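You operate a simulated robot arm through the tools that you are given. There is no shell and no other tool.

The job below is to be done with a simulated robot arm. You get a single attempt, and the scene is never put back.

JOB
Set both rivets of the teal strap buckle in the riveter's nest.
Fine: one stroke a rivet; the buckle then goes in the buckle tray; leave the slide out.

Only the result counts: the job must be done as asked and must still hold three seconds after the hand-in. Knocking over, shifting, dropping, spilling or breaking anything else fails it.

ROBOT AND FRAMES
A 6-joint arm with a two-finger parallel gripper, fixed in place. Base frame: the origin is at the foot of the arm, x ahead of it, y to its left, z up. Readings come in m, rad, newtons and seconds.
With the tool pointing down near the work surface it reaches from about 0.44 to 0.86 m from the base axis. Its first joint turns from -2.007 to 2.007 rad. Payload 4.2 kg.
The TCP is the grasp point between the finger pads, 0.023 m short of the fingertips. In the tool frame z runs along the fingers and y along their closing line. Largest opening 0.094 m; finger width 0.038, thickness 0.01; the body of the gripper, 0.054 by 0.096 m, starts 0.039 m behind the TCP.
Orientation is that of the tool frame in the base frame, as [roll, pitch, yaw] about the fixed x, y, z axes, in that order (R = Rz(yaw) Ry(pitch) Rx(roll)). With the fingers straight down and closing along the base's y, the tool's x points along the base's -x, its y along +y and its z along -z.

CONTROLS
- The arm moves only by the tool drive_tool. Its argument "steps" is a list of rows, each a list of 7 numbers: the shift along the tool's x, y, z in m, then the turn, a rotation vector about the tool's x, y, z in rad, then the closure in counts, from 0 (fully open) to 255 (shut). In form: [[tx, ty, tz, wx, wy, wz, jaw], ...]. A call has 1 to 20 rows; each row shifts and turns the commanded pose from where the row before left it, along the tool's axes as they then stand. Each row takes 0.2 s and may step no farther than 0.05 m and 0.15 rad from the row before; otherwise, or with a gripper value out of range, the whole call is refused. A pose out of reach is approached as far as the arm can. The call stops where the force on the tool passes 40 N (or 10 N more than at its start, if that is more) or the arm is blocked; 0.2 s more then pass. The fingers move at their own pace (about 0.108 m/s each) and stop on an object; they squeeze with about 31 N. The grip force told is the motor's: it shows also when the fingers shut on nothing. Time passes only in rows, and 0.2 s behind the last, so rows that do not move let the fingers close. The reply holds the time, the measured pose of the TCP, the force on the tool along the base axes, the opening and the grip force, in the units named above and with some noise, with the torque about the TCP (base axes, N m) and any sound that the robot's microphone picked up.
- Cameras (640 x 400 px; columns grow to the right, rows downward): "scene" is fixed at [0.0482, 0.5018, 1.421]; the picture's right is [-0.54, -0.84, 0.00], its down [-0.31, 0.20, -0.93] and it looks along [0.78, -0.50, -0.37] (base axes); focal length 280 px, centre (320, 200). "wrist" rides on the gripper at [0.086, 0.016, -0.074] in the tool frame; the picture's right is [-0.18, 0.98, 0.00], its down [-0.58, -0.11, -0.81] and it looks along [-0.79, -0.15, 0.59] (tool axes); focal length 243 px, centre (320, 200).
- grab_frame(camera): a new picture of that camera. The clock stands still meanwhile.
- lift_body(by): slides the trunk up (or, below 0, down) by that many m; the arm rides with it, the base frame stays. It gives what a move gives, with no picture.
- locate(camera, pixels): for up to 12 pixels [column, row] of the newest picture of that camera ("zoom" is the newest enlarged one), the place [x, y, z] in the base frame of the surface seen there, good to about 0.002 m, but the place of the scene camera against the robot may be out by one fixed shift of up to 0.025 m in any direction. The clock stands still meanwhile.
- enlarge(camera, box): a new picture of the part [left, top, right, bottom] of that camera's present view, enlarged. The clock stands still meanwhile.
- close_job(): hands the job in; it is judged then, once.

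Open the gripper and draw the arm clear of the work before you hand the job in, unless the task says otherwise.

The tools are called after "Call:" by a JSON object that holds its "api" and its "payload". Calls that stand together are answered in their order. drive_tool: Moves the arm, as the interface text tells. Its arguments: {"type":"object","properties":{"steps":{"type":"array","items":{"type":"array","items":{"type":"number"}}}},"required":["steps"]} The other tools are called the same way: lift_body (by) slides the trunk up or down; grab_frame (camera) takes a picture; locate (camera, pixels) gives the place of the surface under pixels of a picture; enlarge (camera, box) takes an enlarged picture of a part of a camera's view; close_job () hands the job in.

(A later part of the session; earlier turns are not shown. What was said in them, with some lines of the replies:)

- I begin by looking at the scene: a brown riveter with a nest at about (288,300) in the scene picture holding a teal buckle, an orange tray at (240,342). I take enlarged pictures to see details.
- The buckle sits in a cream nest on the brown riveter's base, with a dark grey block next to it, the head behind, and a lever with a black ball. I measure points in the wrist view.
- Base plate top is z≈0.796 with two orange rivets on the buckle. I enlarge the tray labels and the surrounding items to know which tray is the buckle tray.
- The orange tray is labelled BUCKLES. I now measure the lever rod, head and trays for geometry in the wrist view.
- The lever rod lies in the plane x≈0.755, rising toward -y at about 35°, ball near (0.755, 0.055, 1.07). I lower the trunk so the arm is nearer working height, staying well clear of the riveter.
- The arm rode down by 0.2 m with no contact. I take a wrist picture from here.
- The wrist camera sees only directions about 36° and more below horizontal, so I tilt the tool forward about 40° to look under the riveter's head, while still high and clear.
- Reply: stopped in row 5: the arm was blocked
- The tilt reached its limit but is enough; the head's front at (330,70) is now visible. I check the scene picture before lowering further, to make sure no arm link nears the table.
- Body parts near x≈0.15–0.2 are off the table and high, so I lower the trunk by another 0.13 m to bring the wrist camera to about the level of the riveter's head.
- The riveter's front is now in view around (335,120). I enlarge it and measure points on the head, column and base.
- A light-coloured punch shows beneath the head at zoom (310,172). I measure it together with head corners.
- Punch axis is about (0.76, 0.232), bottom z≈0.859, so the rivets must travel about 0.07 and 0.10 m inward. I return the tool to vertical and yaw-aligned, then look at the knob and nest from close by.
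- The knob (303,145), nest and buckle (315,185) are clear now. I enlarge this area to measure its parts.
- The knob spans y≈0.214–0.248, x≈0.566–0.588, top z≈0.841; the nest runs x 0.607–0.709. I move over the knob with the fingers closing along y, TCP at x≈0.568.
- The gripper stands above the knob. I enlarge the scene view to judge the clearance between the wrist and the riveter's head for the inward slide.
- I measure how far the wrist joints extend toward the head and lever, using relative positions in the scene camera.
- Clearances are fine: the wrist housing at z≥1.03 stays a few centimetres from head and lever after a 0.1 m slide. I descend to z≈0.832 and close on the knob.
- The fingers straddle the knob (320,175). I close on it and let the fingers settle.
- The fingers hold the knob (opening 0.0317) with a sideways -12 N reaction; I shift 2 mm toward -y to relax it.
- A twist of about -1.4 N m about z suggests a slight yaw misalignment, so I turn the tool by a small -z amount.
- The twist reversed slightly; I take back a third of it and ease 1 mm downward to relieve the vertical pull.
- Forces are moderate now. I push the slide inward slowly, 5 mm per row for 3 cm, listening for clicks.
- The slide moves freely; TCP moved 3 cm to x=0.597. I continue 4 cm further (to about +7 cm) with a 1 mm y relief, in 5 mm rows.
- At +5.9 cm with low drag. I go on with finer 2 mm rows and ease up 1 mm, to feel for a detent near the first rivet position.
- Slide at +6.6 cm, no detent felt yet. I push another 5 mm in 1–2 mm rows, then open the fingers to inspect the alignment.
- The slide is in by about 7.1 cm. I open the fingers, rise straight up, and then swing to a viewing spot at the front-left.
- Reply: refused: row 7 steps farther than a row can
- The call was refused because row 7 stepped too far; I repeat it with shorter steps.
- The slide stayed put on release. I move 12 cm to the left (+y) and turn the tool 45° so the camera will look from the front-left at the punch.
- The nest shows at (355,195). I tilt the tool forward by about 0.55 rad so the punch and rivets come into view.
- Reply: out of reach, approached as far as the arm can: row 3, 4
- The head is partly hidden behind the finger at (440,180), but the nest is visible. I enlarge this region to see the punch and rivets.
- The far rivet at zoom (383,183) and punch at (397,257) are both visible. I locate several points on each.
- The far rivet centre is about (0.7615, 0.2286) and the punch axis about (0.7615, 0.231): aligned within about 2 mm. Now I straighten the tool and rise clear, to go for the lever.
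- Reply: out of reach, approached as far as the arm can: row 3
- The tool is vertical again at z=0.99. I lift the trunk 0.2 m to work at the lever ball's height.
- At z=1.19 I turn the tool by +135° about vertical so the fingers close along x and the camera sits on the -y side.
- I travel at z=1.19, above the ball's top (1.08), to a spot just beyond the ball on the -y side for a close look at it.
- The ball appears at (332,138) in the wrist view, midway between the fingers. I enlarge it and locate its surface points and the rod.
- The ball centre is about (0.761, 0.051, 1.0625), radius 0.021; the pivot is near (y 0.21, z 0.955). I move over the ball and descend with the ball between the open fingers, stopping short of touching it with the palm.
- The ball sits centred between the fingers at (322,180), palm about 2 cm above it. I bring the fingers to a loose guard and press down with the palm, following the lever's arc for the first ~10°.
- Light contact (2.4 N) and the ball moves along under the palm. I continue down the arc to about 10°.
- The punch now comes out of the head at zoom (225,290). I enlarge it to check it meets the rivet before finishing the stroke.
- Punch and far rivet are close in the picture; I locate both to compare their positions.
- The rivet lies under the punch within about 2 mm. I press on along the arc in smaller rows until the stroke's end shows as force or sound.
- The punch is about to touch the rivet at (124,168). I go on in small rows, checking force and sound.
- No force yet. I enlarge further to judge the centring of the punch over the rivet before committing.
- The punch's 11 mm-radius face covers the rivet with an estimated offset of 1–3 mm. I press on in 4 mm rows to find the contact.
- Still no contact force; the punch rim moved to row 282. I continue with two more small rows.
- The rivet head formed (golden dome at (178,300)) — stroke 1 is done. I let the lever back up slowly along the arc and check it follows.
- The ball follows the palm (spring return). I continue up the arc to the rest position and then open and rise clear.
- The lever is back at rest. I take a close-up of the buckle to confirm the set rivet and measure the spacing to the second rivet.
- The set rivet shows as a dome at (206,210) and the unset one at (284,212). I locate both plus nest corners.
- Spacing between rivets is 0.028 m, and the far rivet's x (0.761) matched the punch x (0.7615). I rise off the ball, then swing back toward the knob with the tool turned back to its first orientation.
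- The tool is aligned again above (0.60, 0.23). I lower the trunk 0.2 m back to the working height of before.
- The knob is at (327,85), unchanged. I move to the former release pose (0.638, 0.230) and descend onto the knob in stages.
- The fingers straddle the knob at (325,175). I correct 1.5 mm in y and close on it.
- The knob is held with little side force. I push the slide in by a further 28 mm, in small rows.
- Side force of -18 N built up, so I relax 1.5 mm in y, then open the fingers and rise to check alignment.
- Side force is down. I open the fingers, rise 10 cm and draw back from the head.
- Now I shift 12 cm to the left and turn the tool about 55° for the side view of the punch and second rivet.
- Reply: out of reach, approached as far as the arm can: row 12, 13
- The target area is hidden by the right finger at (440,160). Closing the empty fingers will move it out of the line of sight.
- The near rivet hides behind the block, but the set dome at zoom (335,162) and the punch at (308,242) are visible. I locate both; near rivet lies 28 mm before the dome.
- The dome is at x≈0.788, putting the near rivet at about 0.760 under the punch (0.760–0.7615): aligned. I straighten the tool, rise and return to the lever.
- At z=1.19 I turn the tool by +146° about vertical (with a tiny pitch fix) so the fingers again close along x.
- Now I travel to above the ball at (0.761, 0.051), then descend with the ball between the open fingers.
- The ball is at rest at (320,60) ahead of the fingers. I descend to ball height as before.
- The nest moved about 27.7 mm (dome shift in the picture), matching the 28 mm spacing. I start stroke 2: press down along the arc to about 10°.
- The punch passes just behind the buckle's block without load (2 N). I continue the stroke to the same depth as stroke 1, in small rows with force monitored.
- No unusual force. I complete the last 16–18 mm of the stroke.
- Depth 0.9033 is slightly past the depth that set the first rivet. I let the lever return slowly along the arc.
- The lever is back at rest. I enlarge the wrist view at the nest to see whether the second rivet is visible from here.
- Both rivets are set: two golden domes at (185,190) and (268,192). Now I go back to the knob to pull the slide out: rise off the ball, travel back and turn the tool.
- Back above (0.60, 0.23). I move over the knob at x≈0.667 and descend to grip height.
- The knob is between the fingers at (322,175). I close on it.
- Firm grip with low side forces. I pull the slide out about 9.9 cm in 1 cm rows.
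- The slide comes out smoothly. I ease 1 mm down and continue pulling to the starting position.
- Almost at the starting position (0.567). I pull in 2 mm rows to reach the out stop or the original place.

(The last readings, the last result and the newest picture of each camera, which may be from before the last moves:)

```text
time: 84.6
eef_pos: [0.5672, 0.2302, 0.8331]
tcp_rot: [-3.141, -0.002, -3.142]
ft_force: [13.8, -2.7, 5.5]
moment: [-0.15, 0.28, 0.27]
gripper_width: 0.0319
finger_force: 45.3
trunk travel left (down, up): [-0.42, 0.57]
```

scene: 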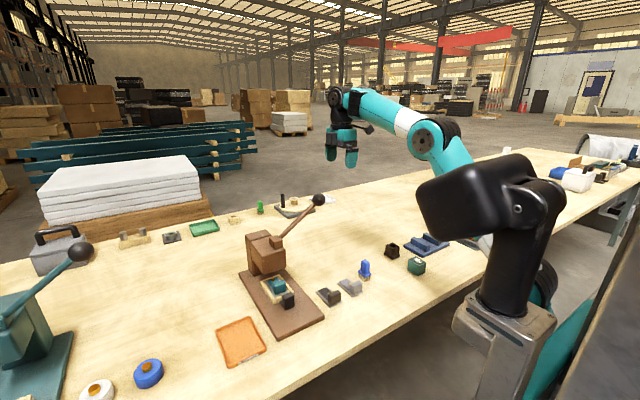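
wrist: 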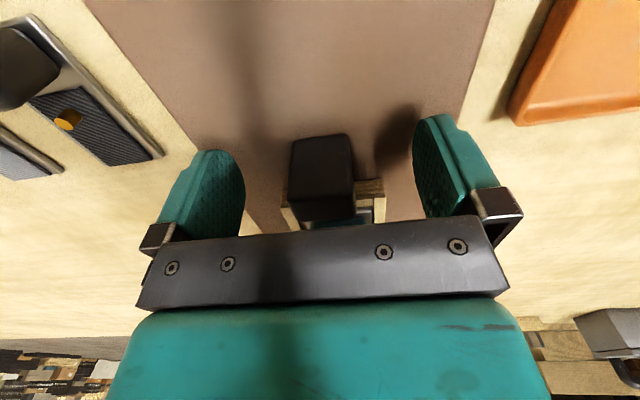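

A +13.8 N pull shows the slide is at its out stop. I release the knob, rise, and look at the nest and buckle.

Call:
{"api": "drive_tool", "payload": {"steps": [[-0.0008, 0, 0, 0, 0, 0, 255], [0, 0, 0, 0, 0, 0, 0], [0, 0, 0, 0, 0, 0, 0], [0, 0, 0, 0, 0, 0, 0], [0, 0, -0.035, 0, 0, 0, 0], [0, 0, -0.035, 0, 0, 0, 0], [0, 0, -0.03, 0, 0, 0, 0]]}}

Call:
{"api": "grab_frame", "payload": {"camera": "wrist"}}

Call:
{"api": "enlarge", "payload": {"camera": "wrist", "box": [250, 60, 410, 230]}}

```text
time: 86.2
eef_pos: [0.5659, 0.2304, 0.9332]
tcp_rot: [-3.141, -0.004, 3.141]
ft_force: [0.2, 0.5, -0.5]
moment: [0.05, 0.0, 0.01]
gripper_width: 0.0938
finger_force: 0.1
trunk travel left (down, up): [-0.42, 0.57]
```

```text
taken
```

wrist: 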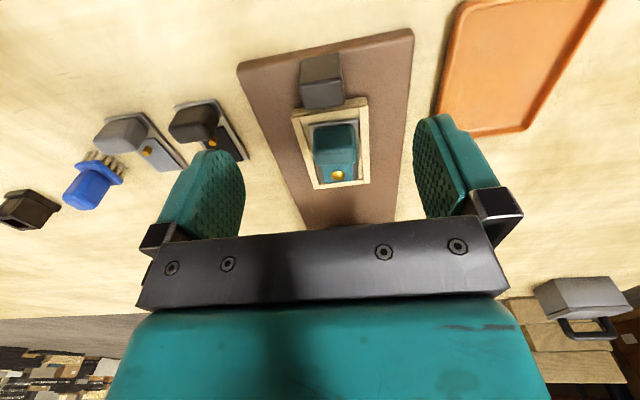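

```text
2.35 times, centred on (330, 145) of wrist
```

zoom: 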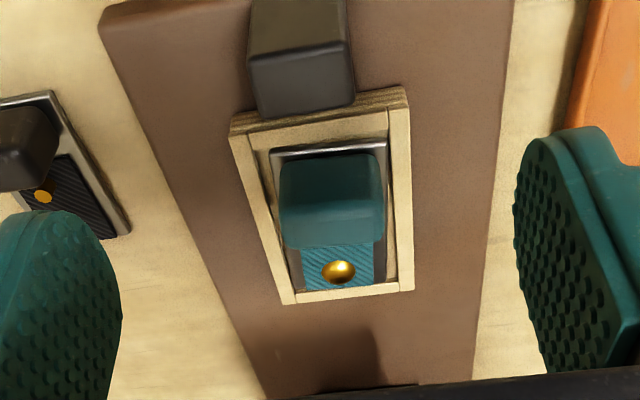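

The slide is out and the buckle lies in the nest with the block at zoom (330,200). I measure block, plate and nest, and the tray.

Call:
{"api": "locate", "payload": {"camera": "zoom", "pixels": [[285, 220], [380, 210], [332, 195], [332, 225], [290, 240], [378, 235], [276, 155], [384, 148], [235, 130], [408, 100], [262, 40], [300, 85]]}}

Call:
{"api": "locate", "payload": {"camera": "wrist", "pixels": [[520, 60], [450, 60], [440, 110], [530, 115], [600, 5], [470, 5], [485, 128], [480, 70], [540, 30], [445, 85], [565, 60], [490, 100]]}}

```text
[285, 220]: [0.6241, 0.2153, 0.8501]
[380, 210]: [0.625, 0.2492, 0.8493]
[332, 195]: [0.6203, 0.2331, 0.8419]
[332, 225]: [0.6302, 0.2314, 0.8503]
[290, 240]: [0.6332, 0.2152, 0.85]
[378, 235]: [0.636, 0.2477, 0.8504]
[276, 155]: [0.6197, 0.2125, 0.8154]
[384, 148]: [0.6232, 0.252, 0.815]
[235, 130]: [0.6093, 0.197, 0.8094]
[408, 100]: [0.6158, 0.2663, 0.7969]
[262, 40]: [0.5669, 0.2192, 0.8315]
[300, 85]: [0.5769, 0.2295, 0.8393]
```

```text
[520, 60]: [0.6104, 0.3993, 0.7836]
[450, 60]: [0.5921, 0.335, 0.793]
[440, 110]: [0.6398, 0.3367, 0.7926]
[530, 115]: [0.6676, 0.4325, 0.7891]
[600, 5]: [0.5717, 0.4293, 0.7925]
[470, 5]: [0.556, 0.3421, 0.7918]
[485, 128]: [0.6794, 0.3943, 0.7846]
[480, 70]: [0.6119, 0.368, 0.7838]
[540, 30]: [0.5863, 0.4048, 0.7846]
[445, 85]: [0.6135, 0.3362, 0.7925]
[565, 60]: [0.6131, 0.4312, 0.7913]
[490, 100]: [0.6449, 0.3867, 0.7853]
```

Tray floor z≈0.784, rims x≈0.555–0.685, y≈0.335–0.432. I measure a like buckle lying on the table to learn the buckle's height.

Call:
{"api": "enlarge", "payload": {"camera": "wrist", "box": [90, 90, 250, 180]}}

Call:
{"api": "locate", "payload": {"camera": "wrist", "pixels": [[192, 128], [185, 135], [205, 130], [214, 142], [120, 138], [110, 142], [160, 170], [250, 200], [240, 155], [150, 150]]}}

```text
4.00 times, centred on (170, 135) of wrist
```

zoom: 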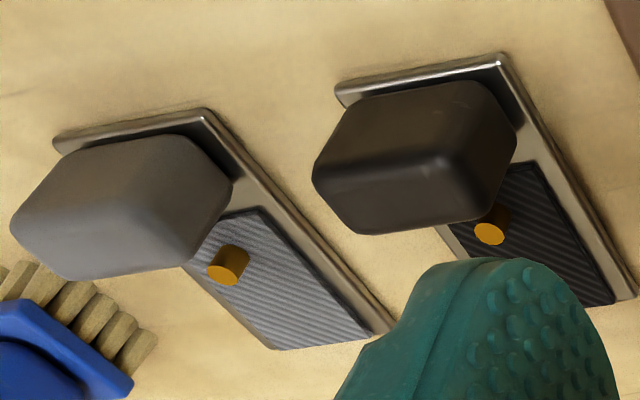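

```text
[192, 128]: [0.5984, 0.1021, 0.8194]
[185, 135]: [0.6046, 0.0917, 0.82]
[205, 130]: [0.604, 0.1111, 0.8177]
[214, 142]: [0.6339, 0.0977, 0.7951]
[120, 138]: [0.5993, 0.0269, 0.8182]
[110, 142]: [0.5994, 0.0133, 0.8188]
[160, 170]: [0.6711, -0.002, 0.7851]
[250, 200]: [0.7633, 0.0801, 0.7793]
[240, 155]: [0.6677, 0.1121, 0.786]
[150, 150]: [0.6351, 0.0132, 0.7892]
```

The buckle is about 40 mm tall. I move above its block at (0.632, 0.232) and descend to TCP z≈0.845, which keeps the fingertips above the nest frame.

Call:
{"api": "drive_tool", "payload": {"steps": [[-0.033, 0.001, 0, 0, 0, 0, 0], [-0.033, 0.0005, 0, 0, 0, 0, 0], [0, 0, 0.03, 0, 0, 0, 0], [0, 0, 0.03, 0, 0, 0, 0], [0, 0, 0.02, 0, 0, 0, 0], [0, 0, 0.008, 0, 0, 0, 0], [0, 0, 0, 0, 0, 0, 0]]}}

Call:
{"api": "grab_frame", "payload": {"camera": "wrist"}}

Call:
{"api": "enlarge", "payload": {"camera": "scene", "box": [240, 220, 340, 330]}}

```text
time: 87.8
eef_pos: [0.6322, 0.2321, 0.8442]
tcp_rot: [-3.14, -0.004, 3.141]
ft_force: [-0.5, -0.3, 1.1]
moment: [-0.01, -0.01, -0.02]
gripper_width: 0.094
finger_force: 0.1
trunk travel left (down, up): [-0.42, 0.57]
```

```text
taken
```

wrist: 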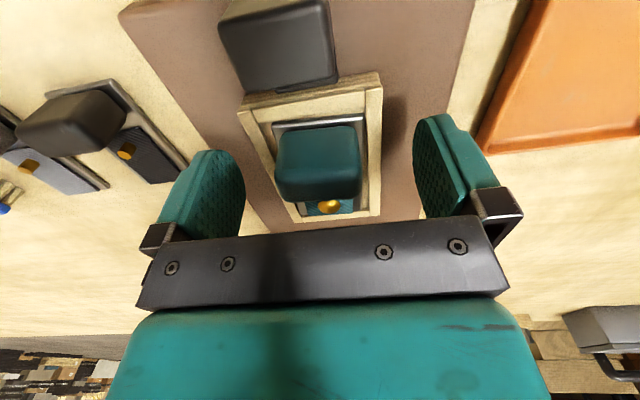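

```text
3.64 times, centred on (290, 275) of scene
```

zoom: 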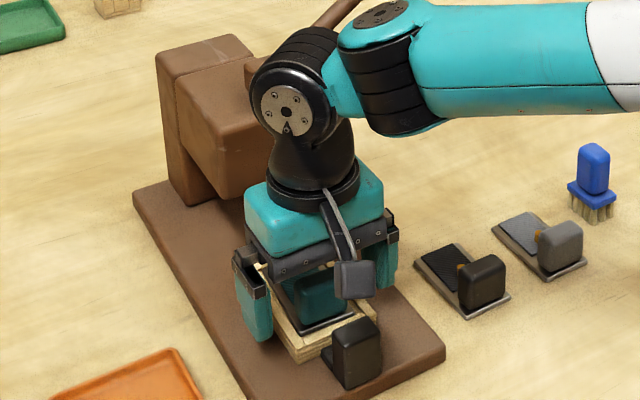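

The teal block sits between the fingers at (320,165). I close gently on it and check the grip before lifting.

Call:
{"api": "drive_tool", "payload": {"steps": [[0, 0, 0, 0, 0, 0, 120], [0, 0, 0, 0, 0, 0, 255], [0, 0, 0, 0, 0, 0, 255], [0, 0, 0, 0, 0, 0, 255]]}}

Call:
{"api": "grab_frame", "payload": {"camera": "wrist"}}

```text
time: 88.8
eef_pos: [0.6319, 0.232, 0.8451]
tcp_rot: [-3.142, -0.003, 3.141]
ft_force: [0.1, -0.7, 0.5]
moment: [-0.04, 0.03, 0.03]
gripper_width: 0.0394
finger_force: 31.0
trunk travel left (down, up): [-0.42, 0.57]
```

```text
taken
```

wrist: 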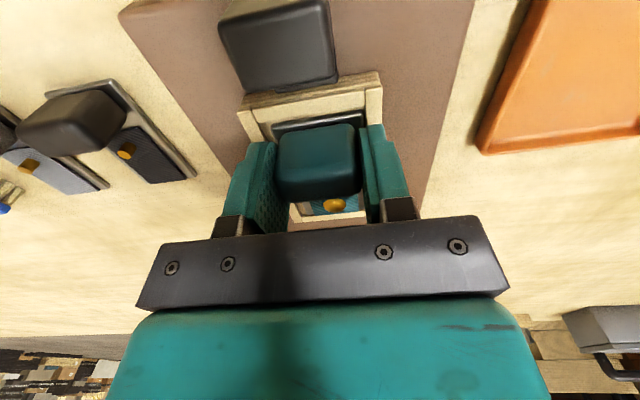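

The fingers hold at 0.0394 m with 31 N. I lift slowly, straight up, and check that the buckle comes along.

Call:
{"api": "drive_tool", "payload": {"steps": [[0, 0, -0.005, 0, 0, 0, 255], [0, 0, -0.005, 0, 0, 0, 255], [0, 0, -0.01, 0, 0, 0, 255], [0, 0, -0.02, 0, 0, 0, 255], [0, 0, 0, 0, 0, 0, 255]]}}

Call:
{"api": "grab_frame", "payload": {"camera": "wrist"}}

Call:
{"api": "enlarge", "payload": {"camera": "scene", "box": [240, 220, 340, 330]}}

```text
time: 90.0
eef_pos: [0.6328, 0.2332, 0.8848]
tcp_rot: [-3.141, -0.004, 3.14]
ft_force: [-0.5, 1.1, -0.5]
moment: [-0.01, 0.01, -0.02]
gripper_width: 0.0395
finger_force: 31.0
trunk travel left (down, up): [-0.42, 0.57]
```

```text
taken
```

wrist: 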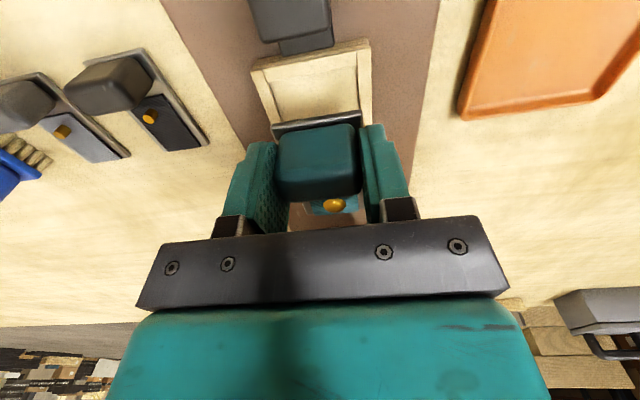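

```text
3.64 times, centred on (290, 275) of scene
```

zoom: 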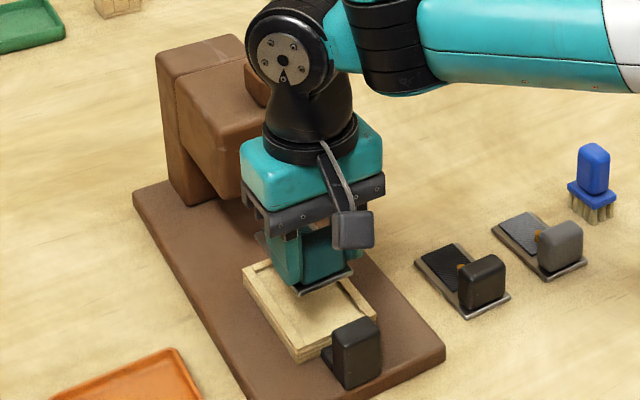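

The buckle hangs level in the gripper and the nest is empty. I lift a bit more and carry it left to the orange tray: first +y, then to x≈0.593.

Call:
{"api": "drive_tool", "payload": {"steps": [[0, 0, -0.025, 0, 0, 0, 255], [0, 0.038, 0, 0, 0, 0, 255], [0, 0.038, 0, 0, 0, 0, 255], [0.013, 0.038, 0, 0, 0, 0, 255], [0.013, 0.036, 0, 0, 0, 0, 255], [0.013, 0, 0, 0, 0, 0, 255]]}}

Call:
{"api": "grab_frame", "payload": {"camera": "wrist"}}

Call:
{"api": "enlarge", "payload": {"camera": "scene", "box": [180, 240, 300, 380]}}

```text
time: 91.4
eef_pos: [0.5887, 0.3784, 0.907]
tcp_rot: [-3.142, -0.004, 3.141]
ft_force: [-0.6, 0.0, -0.5]
moment: [-0.01, 0.0, -0.01]
gripper_width: 0.0393
finger_force: 30.2
out of reach, approached as far as the arm can: row 5
trunk travel left (down, up): [-0.42, 0.57]
```

```text
taken
```

wrist: 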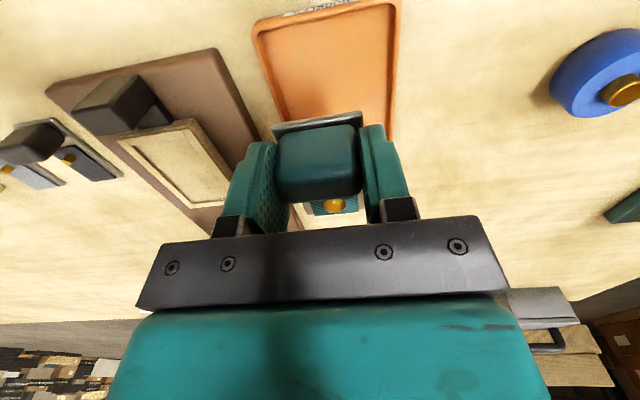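

```text
2.86 times, centred on (240, 310) of scene
```

zoom: 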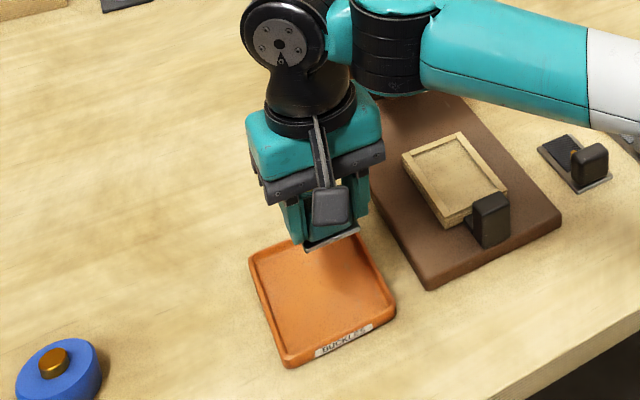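

I am over the tray at (0.589, 0.378), though the arm was at a reach limit in one row. I shift 4 mm in +x and descend partly, checking that the pose holds true.

Call:
{"api": "drive_tool", "payload": {"steps": [[-0.004, 0.001, 0, 0, 0, 0, 255], [0, 0, 0.015, 0, 0, 0, 255], [0, 0, 0.015, 0, 0, 0, 255]]}}

Call:
{"api": "grab_frame", "payload": {"camera": "wrist"}}

```text
time: 92.2
eef_pos: [0.5942, 0.3782, 0.8763]
tcp_rot: [-3.141, -0.001, -3.14]
ft_force: [-0.2, -0.1, -1.0]
moment: [0.01, 0.02, -0.01]
gripper_width: 0.0394
finger_force: 31.2
trunk travel left (down, up): [-0.42, 0.57]
```

```text
taken
```

wrist: 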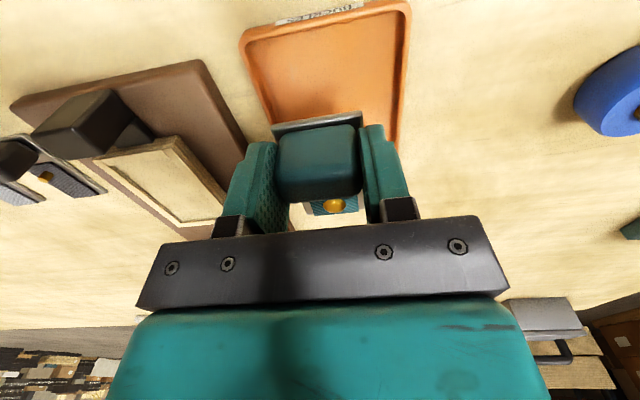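

Pose holds. I nudge 3 mm toward +y and descend in stages to just above the tray floor.

Call:
{"api": "drive_tool", "payload": {"steps": [[0, 0.003, 0.01, 0, 0, 0, 255], [0, 0, 0.015, 0, 0, 0, 255], [0, 0, 0.015, 0, 0, 0, 255], [0, 0, 0.008, 0, 0, 0, 255]]}}

Call:
{"api": "grab_frame", "payload": {"camera": "wrist"}}

Call:
{"api": "enlarge", "payload": {"camera": "scene", "box": [190, 280, 290, 380]}}

```text
time: 93.2
eef_pos: [0.5943, 0.3821, 0.8281]
tcp_rot: [3.141, -0.004, 3.141]
ft_force: [1.3, 0.3, -0.2]
moment: [0.0, 0.02, -0.03]
gripper_width: 0.0396
finger_force: 31.0
trunk travel left (down, up): [-0.42, 0.57]
```

```text
taken
```

wrist: 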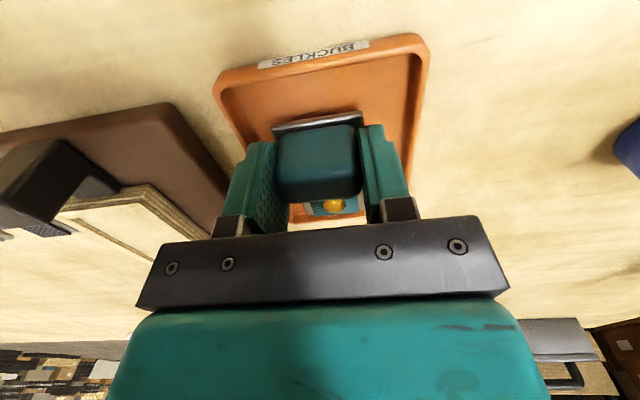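

```text
4.00 times, centred on (240, 330) of scene
```

zoom: 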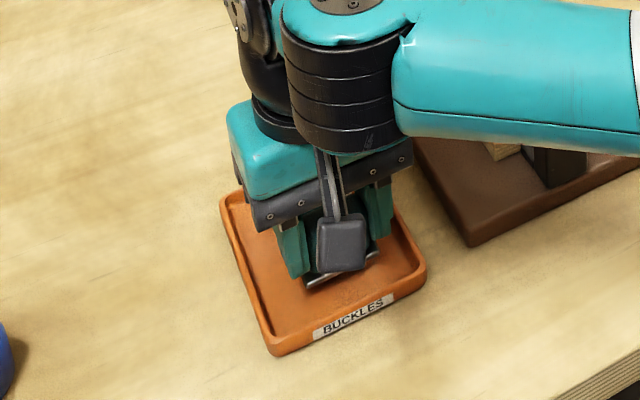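

The buckle hovers about 9 mm over the tray floor, within the rims. I lower in 2 mm rows to touch down softly.

Call:
{"api": "drive_tool", "payload": {"steps": [[0, 0, 0.002, 0, 0, 0, 255], [0, 0, 0.002, 0, 0, 0, 255], [0, 0, 0.002, 0, 0, 0, 255], [0, 0, 0.0015, 0, 0, 0, 255]]}}

```text
time: 94.2
eef_pos: [0.593, 0.3815, 0.8198]
tcp_rot: [-3.141, -0.003, -3.14]
ft_force: [-0.1, -0.3, -1.4]
moment: [-0.02, -0.01, -0.03]
gripper_width: 0.0395
finger_force: 31.3
trunk travel left (down, up): [-0.42, 0.57]
```

Call:
{"api": "drive_tool", "payload": {"steps": [[0, 0, 0.001, 0, 0, 0, 255], [0, 0, 0.001, 0, 0, 0, 255]]}}

```text
time: 94.8
eef_pos: [0.5931, 0.3809, 0.8194]
tcp_rot: [-3.141, -0.001, -3.14]
ft_force: [-0.1, -0.5, -1.3]
moment: [-0.01, 0.02, -0.03]
gripper_width: 0.0394
finger_force: 31.4
trunk travel left (down, up): [-0.42, 0.57]
```

No contact force yet at z=0.819. I go down in 1 mm rows until the floor is felt.

Call:
{"api": "drive_tool", "payload": {"steps": [[0, 0, 0.001, 0, 0, 0, 255], [0, 0, 0.001, 0, 0, 0, 255]]}}

Call:
{"api": "enlarge", "payload": {"camera": "scene", "box": [220, 310, 270, 360]}}

```text
time: 95.4
eef_pos: [0.5945, 0.3807, 0.8183]
tcp_rot: [3.141, -0.001, -3.14]
ft_force: [0.3, -0.8, 1.4]
moment: [0.02, -0.04, 0.04]
gripper_width: 0.0393
finger_force: 31.6
trunk travel left (down, up): [-0.42, 0.57]
```

```text
8.00 times, centred on (245, 335) of scene
```

zoom: 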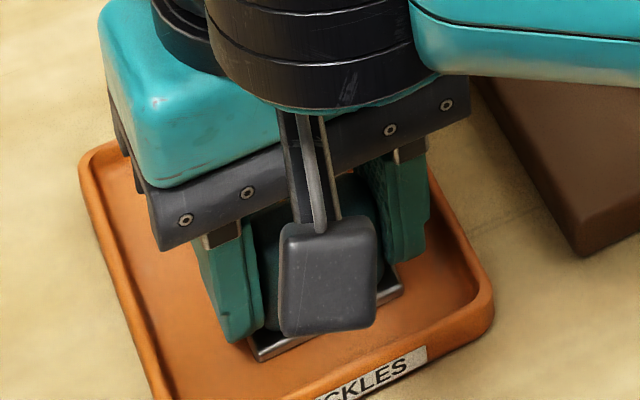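

Still only noise in the force; I go down two further 1 mm rows.

Call:
{"api": "drive_tool", "payload": {"steps": [[0, 0, 0.001, 0, 0, 0, 255], [0, 0, 0.001, 0, 0, 0, 255]]}}

```text
time: 96.0
eef_pos: [0.5946, 0.3816, 0.8181]
tcp_rot: [3.139, 0.002, 3.141]
ft_force: [-0.6, -1.0, 14.9]
moment: [-0.24, 0.16, 0.01]
gripper_width: 0.0395
finger_force: 30.9
trunk travel left (down, up): [-0.42, 0.57]
```

Contact: +14.9 N, the buckle rests on the tray floor. I ease up 1 mm and open the fingers only part way, to stay inside the tray rims.

Call:
{"api": "drive_tool", "payload": {"steps": [[0, 0, -0.001, 0, 0, 0, 255], [0, 0, 0, 0, 0, 0, 120], [0, 0, 0, 0, 0, 0, 105], [0, 0, 0, 0, 0, 0, 105]]}}

Call:
{"api": "grab_frame", "payload": {"camera": "wrist"}}

```text
time: 97.0
eef_pos: [0.594, 0.3819, 0.8161]
tcp_rot: [-3.141, -0.004, 3.141]
ft_force: [0.1, 0.5, -0.4]
moment: [-0.01, -0.02, -0.01]
gripper_width: 0.0554
finger_force: 0.0
trunk travel left (down, up): [-0.42, 0.57]
```

```text
taken
```

wrist: 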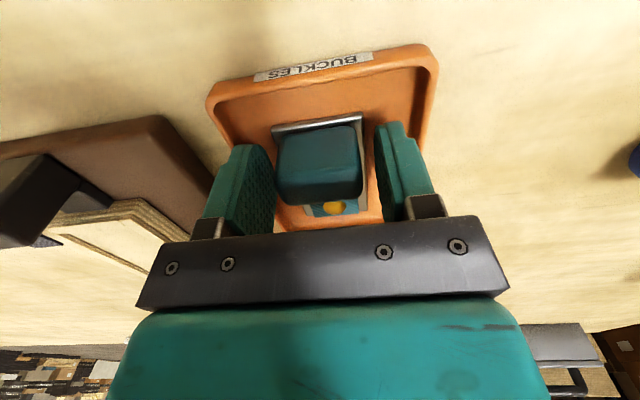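

The fingers are free of the block on both sides. I rise straight up with the same opening, then look at the result.

Call:
{"api": "drive_tool", "payload": {"steps": [[0, 0, -0.01, 0, 0, 0, 105], [0, 0, -0.03, 0, 0, 0, 105], [0, 0, -0.04, 0, 0, 0, 105], [0, 0, -0.04, 0, 0, 0, 60], [0, 0, -0.03, 0, 0, 0, 0]]}}

Call:
{"api": "grab_frame", "payload": {"camera": "wrist"}}

```text
time: 98.2
eef_pos: [0.5817, 0.3651, 0.9553]
tcp_rot: [-3.138, -0.003, -3.141]
ft_force: [0.0, 0.0, -0.8]
moment: [-0.02, 0.02, -0.05]
gripper_width: 0.0939
finger_force: 0.0
out of reach, approached as far as the arm can: row 4, 5
trunk travel left (down, up): [-0.42, 0.57]
```

```text
taken
```

wrist: 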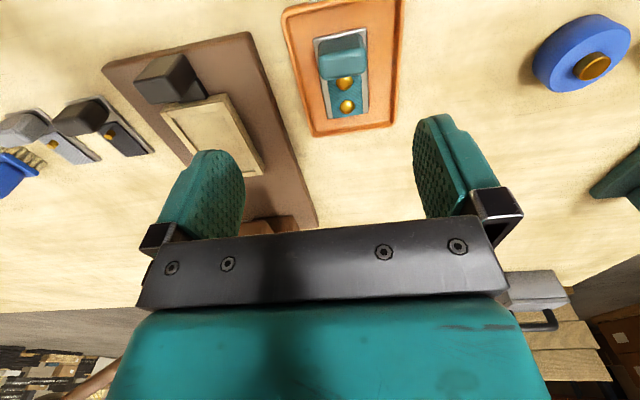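

The buckle lies flat in the BUCKLES tray with both rivet domes showing at (345,83) and (347,105), and the slide is out. I lift the trunk to draw the arm clear.

Call:
{"api": "lift_body", "payload": {"by": 0.25}}

Call:
{"api": "grab_frame", "payload": {"camera": "wrist"}}

Call:
{"api": "grab_frame", "payload": {"camera": "scene"}}

Call:
{"api": "enlarge", "payload": {"camera": "scene", "box": [200, 180, 360, 380]}}

```text
time: 100.8
eef_pos: [0.5815, 0.3638, 1.2054]
tcp_rot: [3.141, -0.004, -3.142]
ft_force: [0.3, -0.6, -0.1]
moment: [0.0, 0.0, 0.01]
gripper_width: 0.0941
finger_force: 0.1
trunk travel left (down, up): [-0.67, 0.32]
```

```text
taken
```

wrist: 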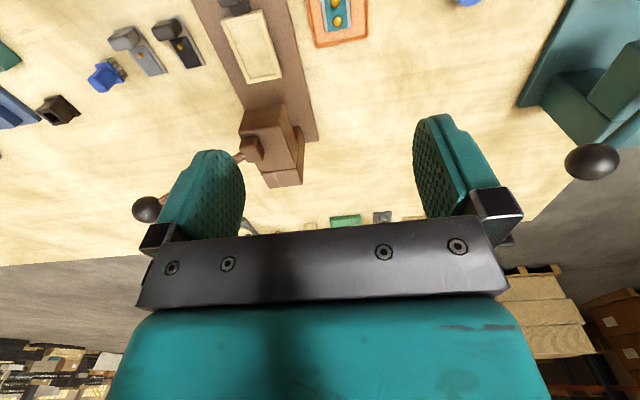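

```text
taken
```

scene: 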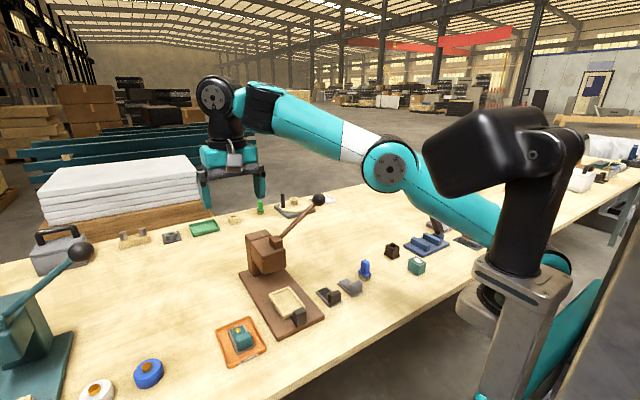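

```text
2.00 times, centred on (280, 280) of scene
```

zoom: 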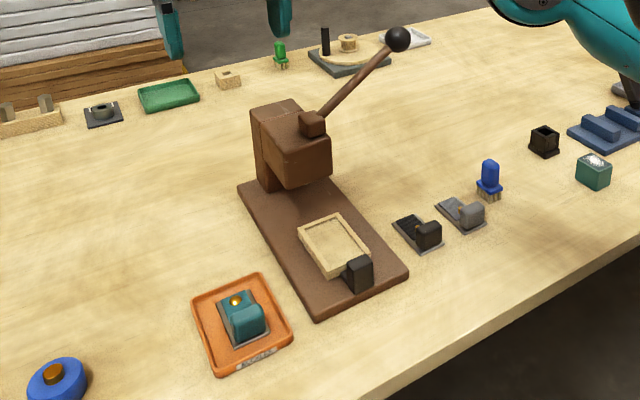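

The buckle is in the tray, slide out, lever at rest, all as it should be. I check the items at the right side near the arm's elbow for any disturbance before handing in.

Call:
{"api": "enlarge", "payload": {"camera": "scene", "box": [320, 180, 520, 300]}}

Call:
{"api": "enlarge", "payload": {"camera": "wrist", "box": [190, 0, 390, 110]}}

```text
3.20 times, centred on (420, 240) of scene
```

zoom: 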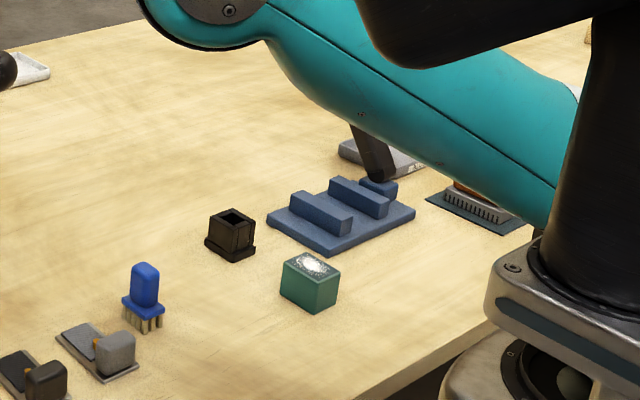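

```text
3.20 times, centred on (290, 55) of wrist
```

zoom: 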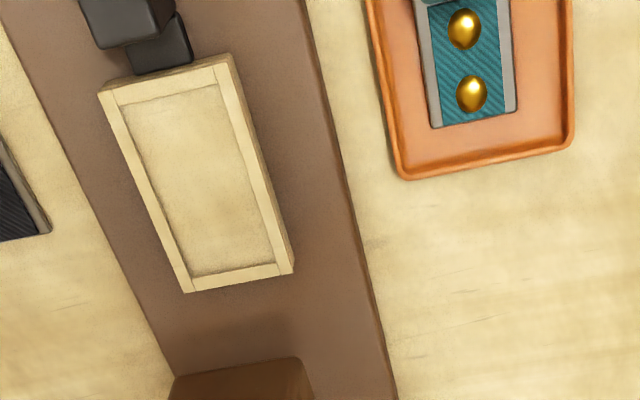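

Both domes are set, the buckle is flat in the tray, the slide and lever are at their rest positions, and the other items match their starting places. The gripper is open and clear, so I hand the job in.

Call:
{"api": "close_job", "payload": {}}

```text
The job is handed in.
```

Both rivets of the teal strap buckle are set, with one stroke each. I've handed the job in; no verdict has come back yet.

- **Rivets:** I slid the nest in to bring each rivet under the punch in turn. The last pictures show two formed heads.
- **Buckle:** it lies flat in the orange tray labelled "BUCKLES".
- **Slide:** it is pulled back to its out stop, at the position it started from.
- **Lever:** it returned to its rest position after each stroke.
- **Surroundings:** none of the other items I could see had moved. The arm partly blocked the view of a few things on the right.

The gripper is open, and the arm was raised clear of the work before the hand-in.
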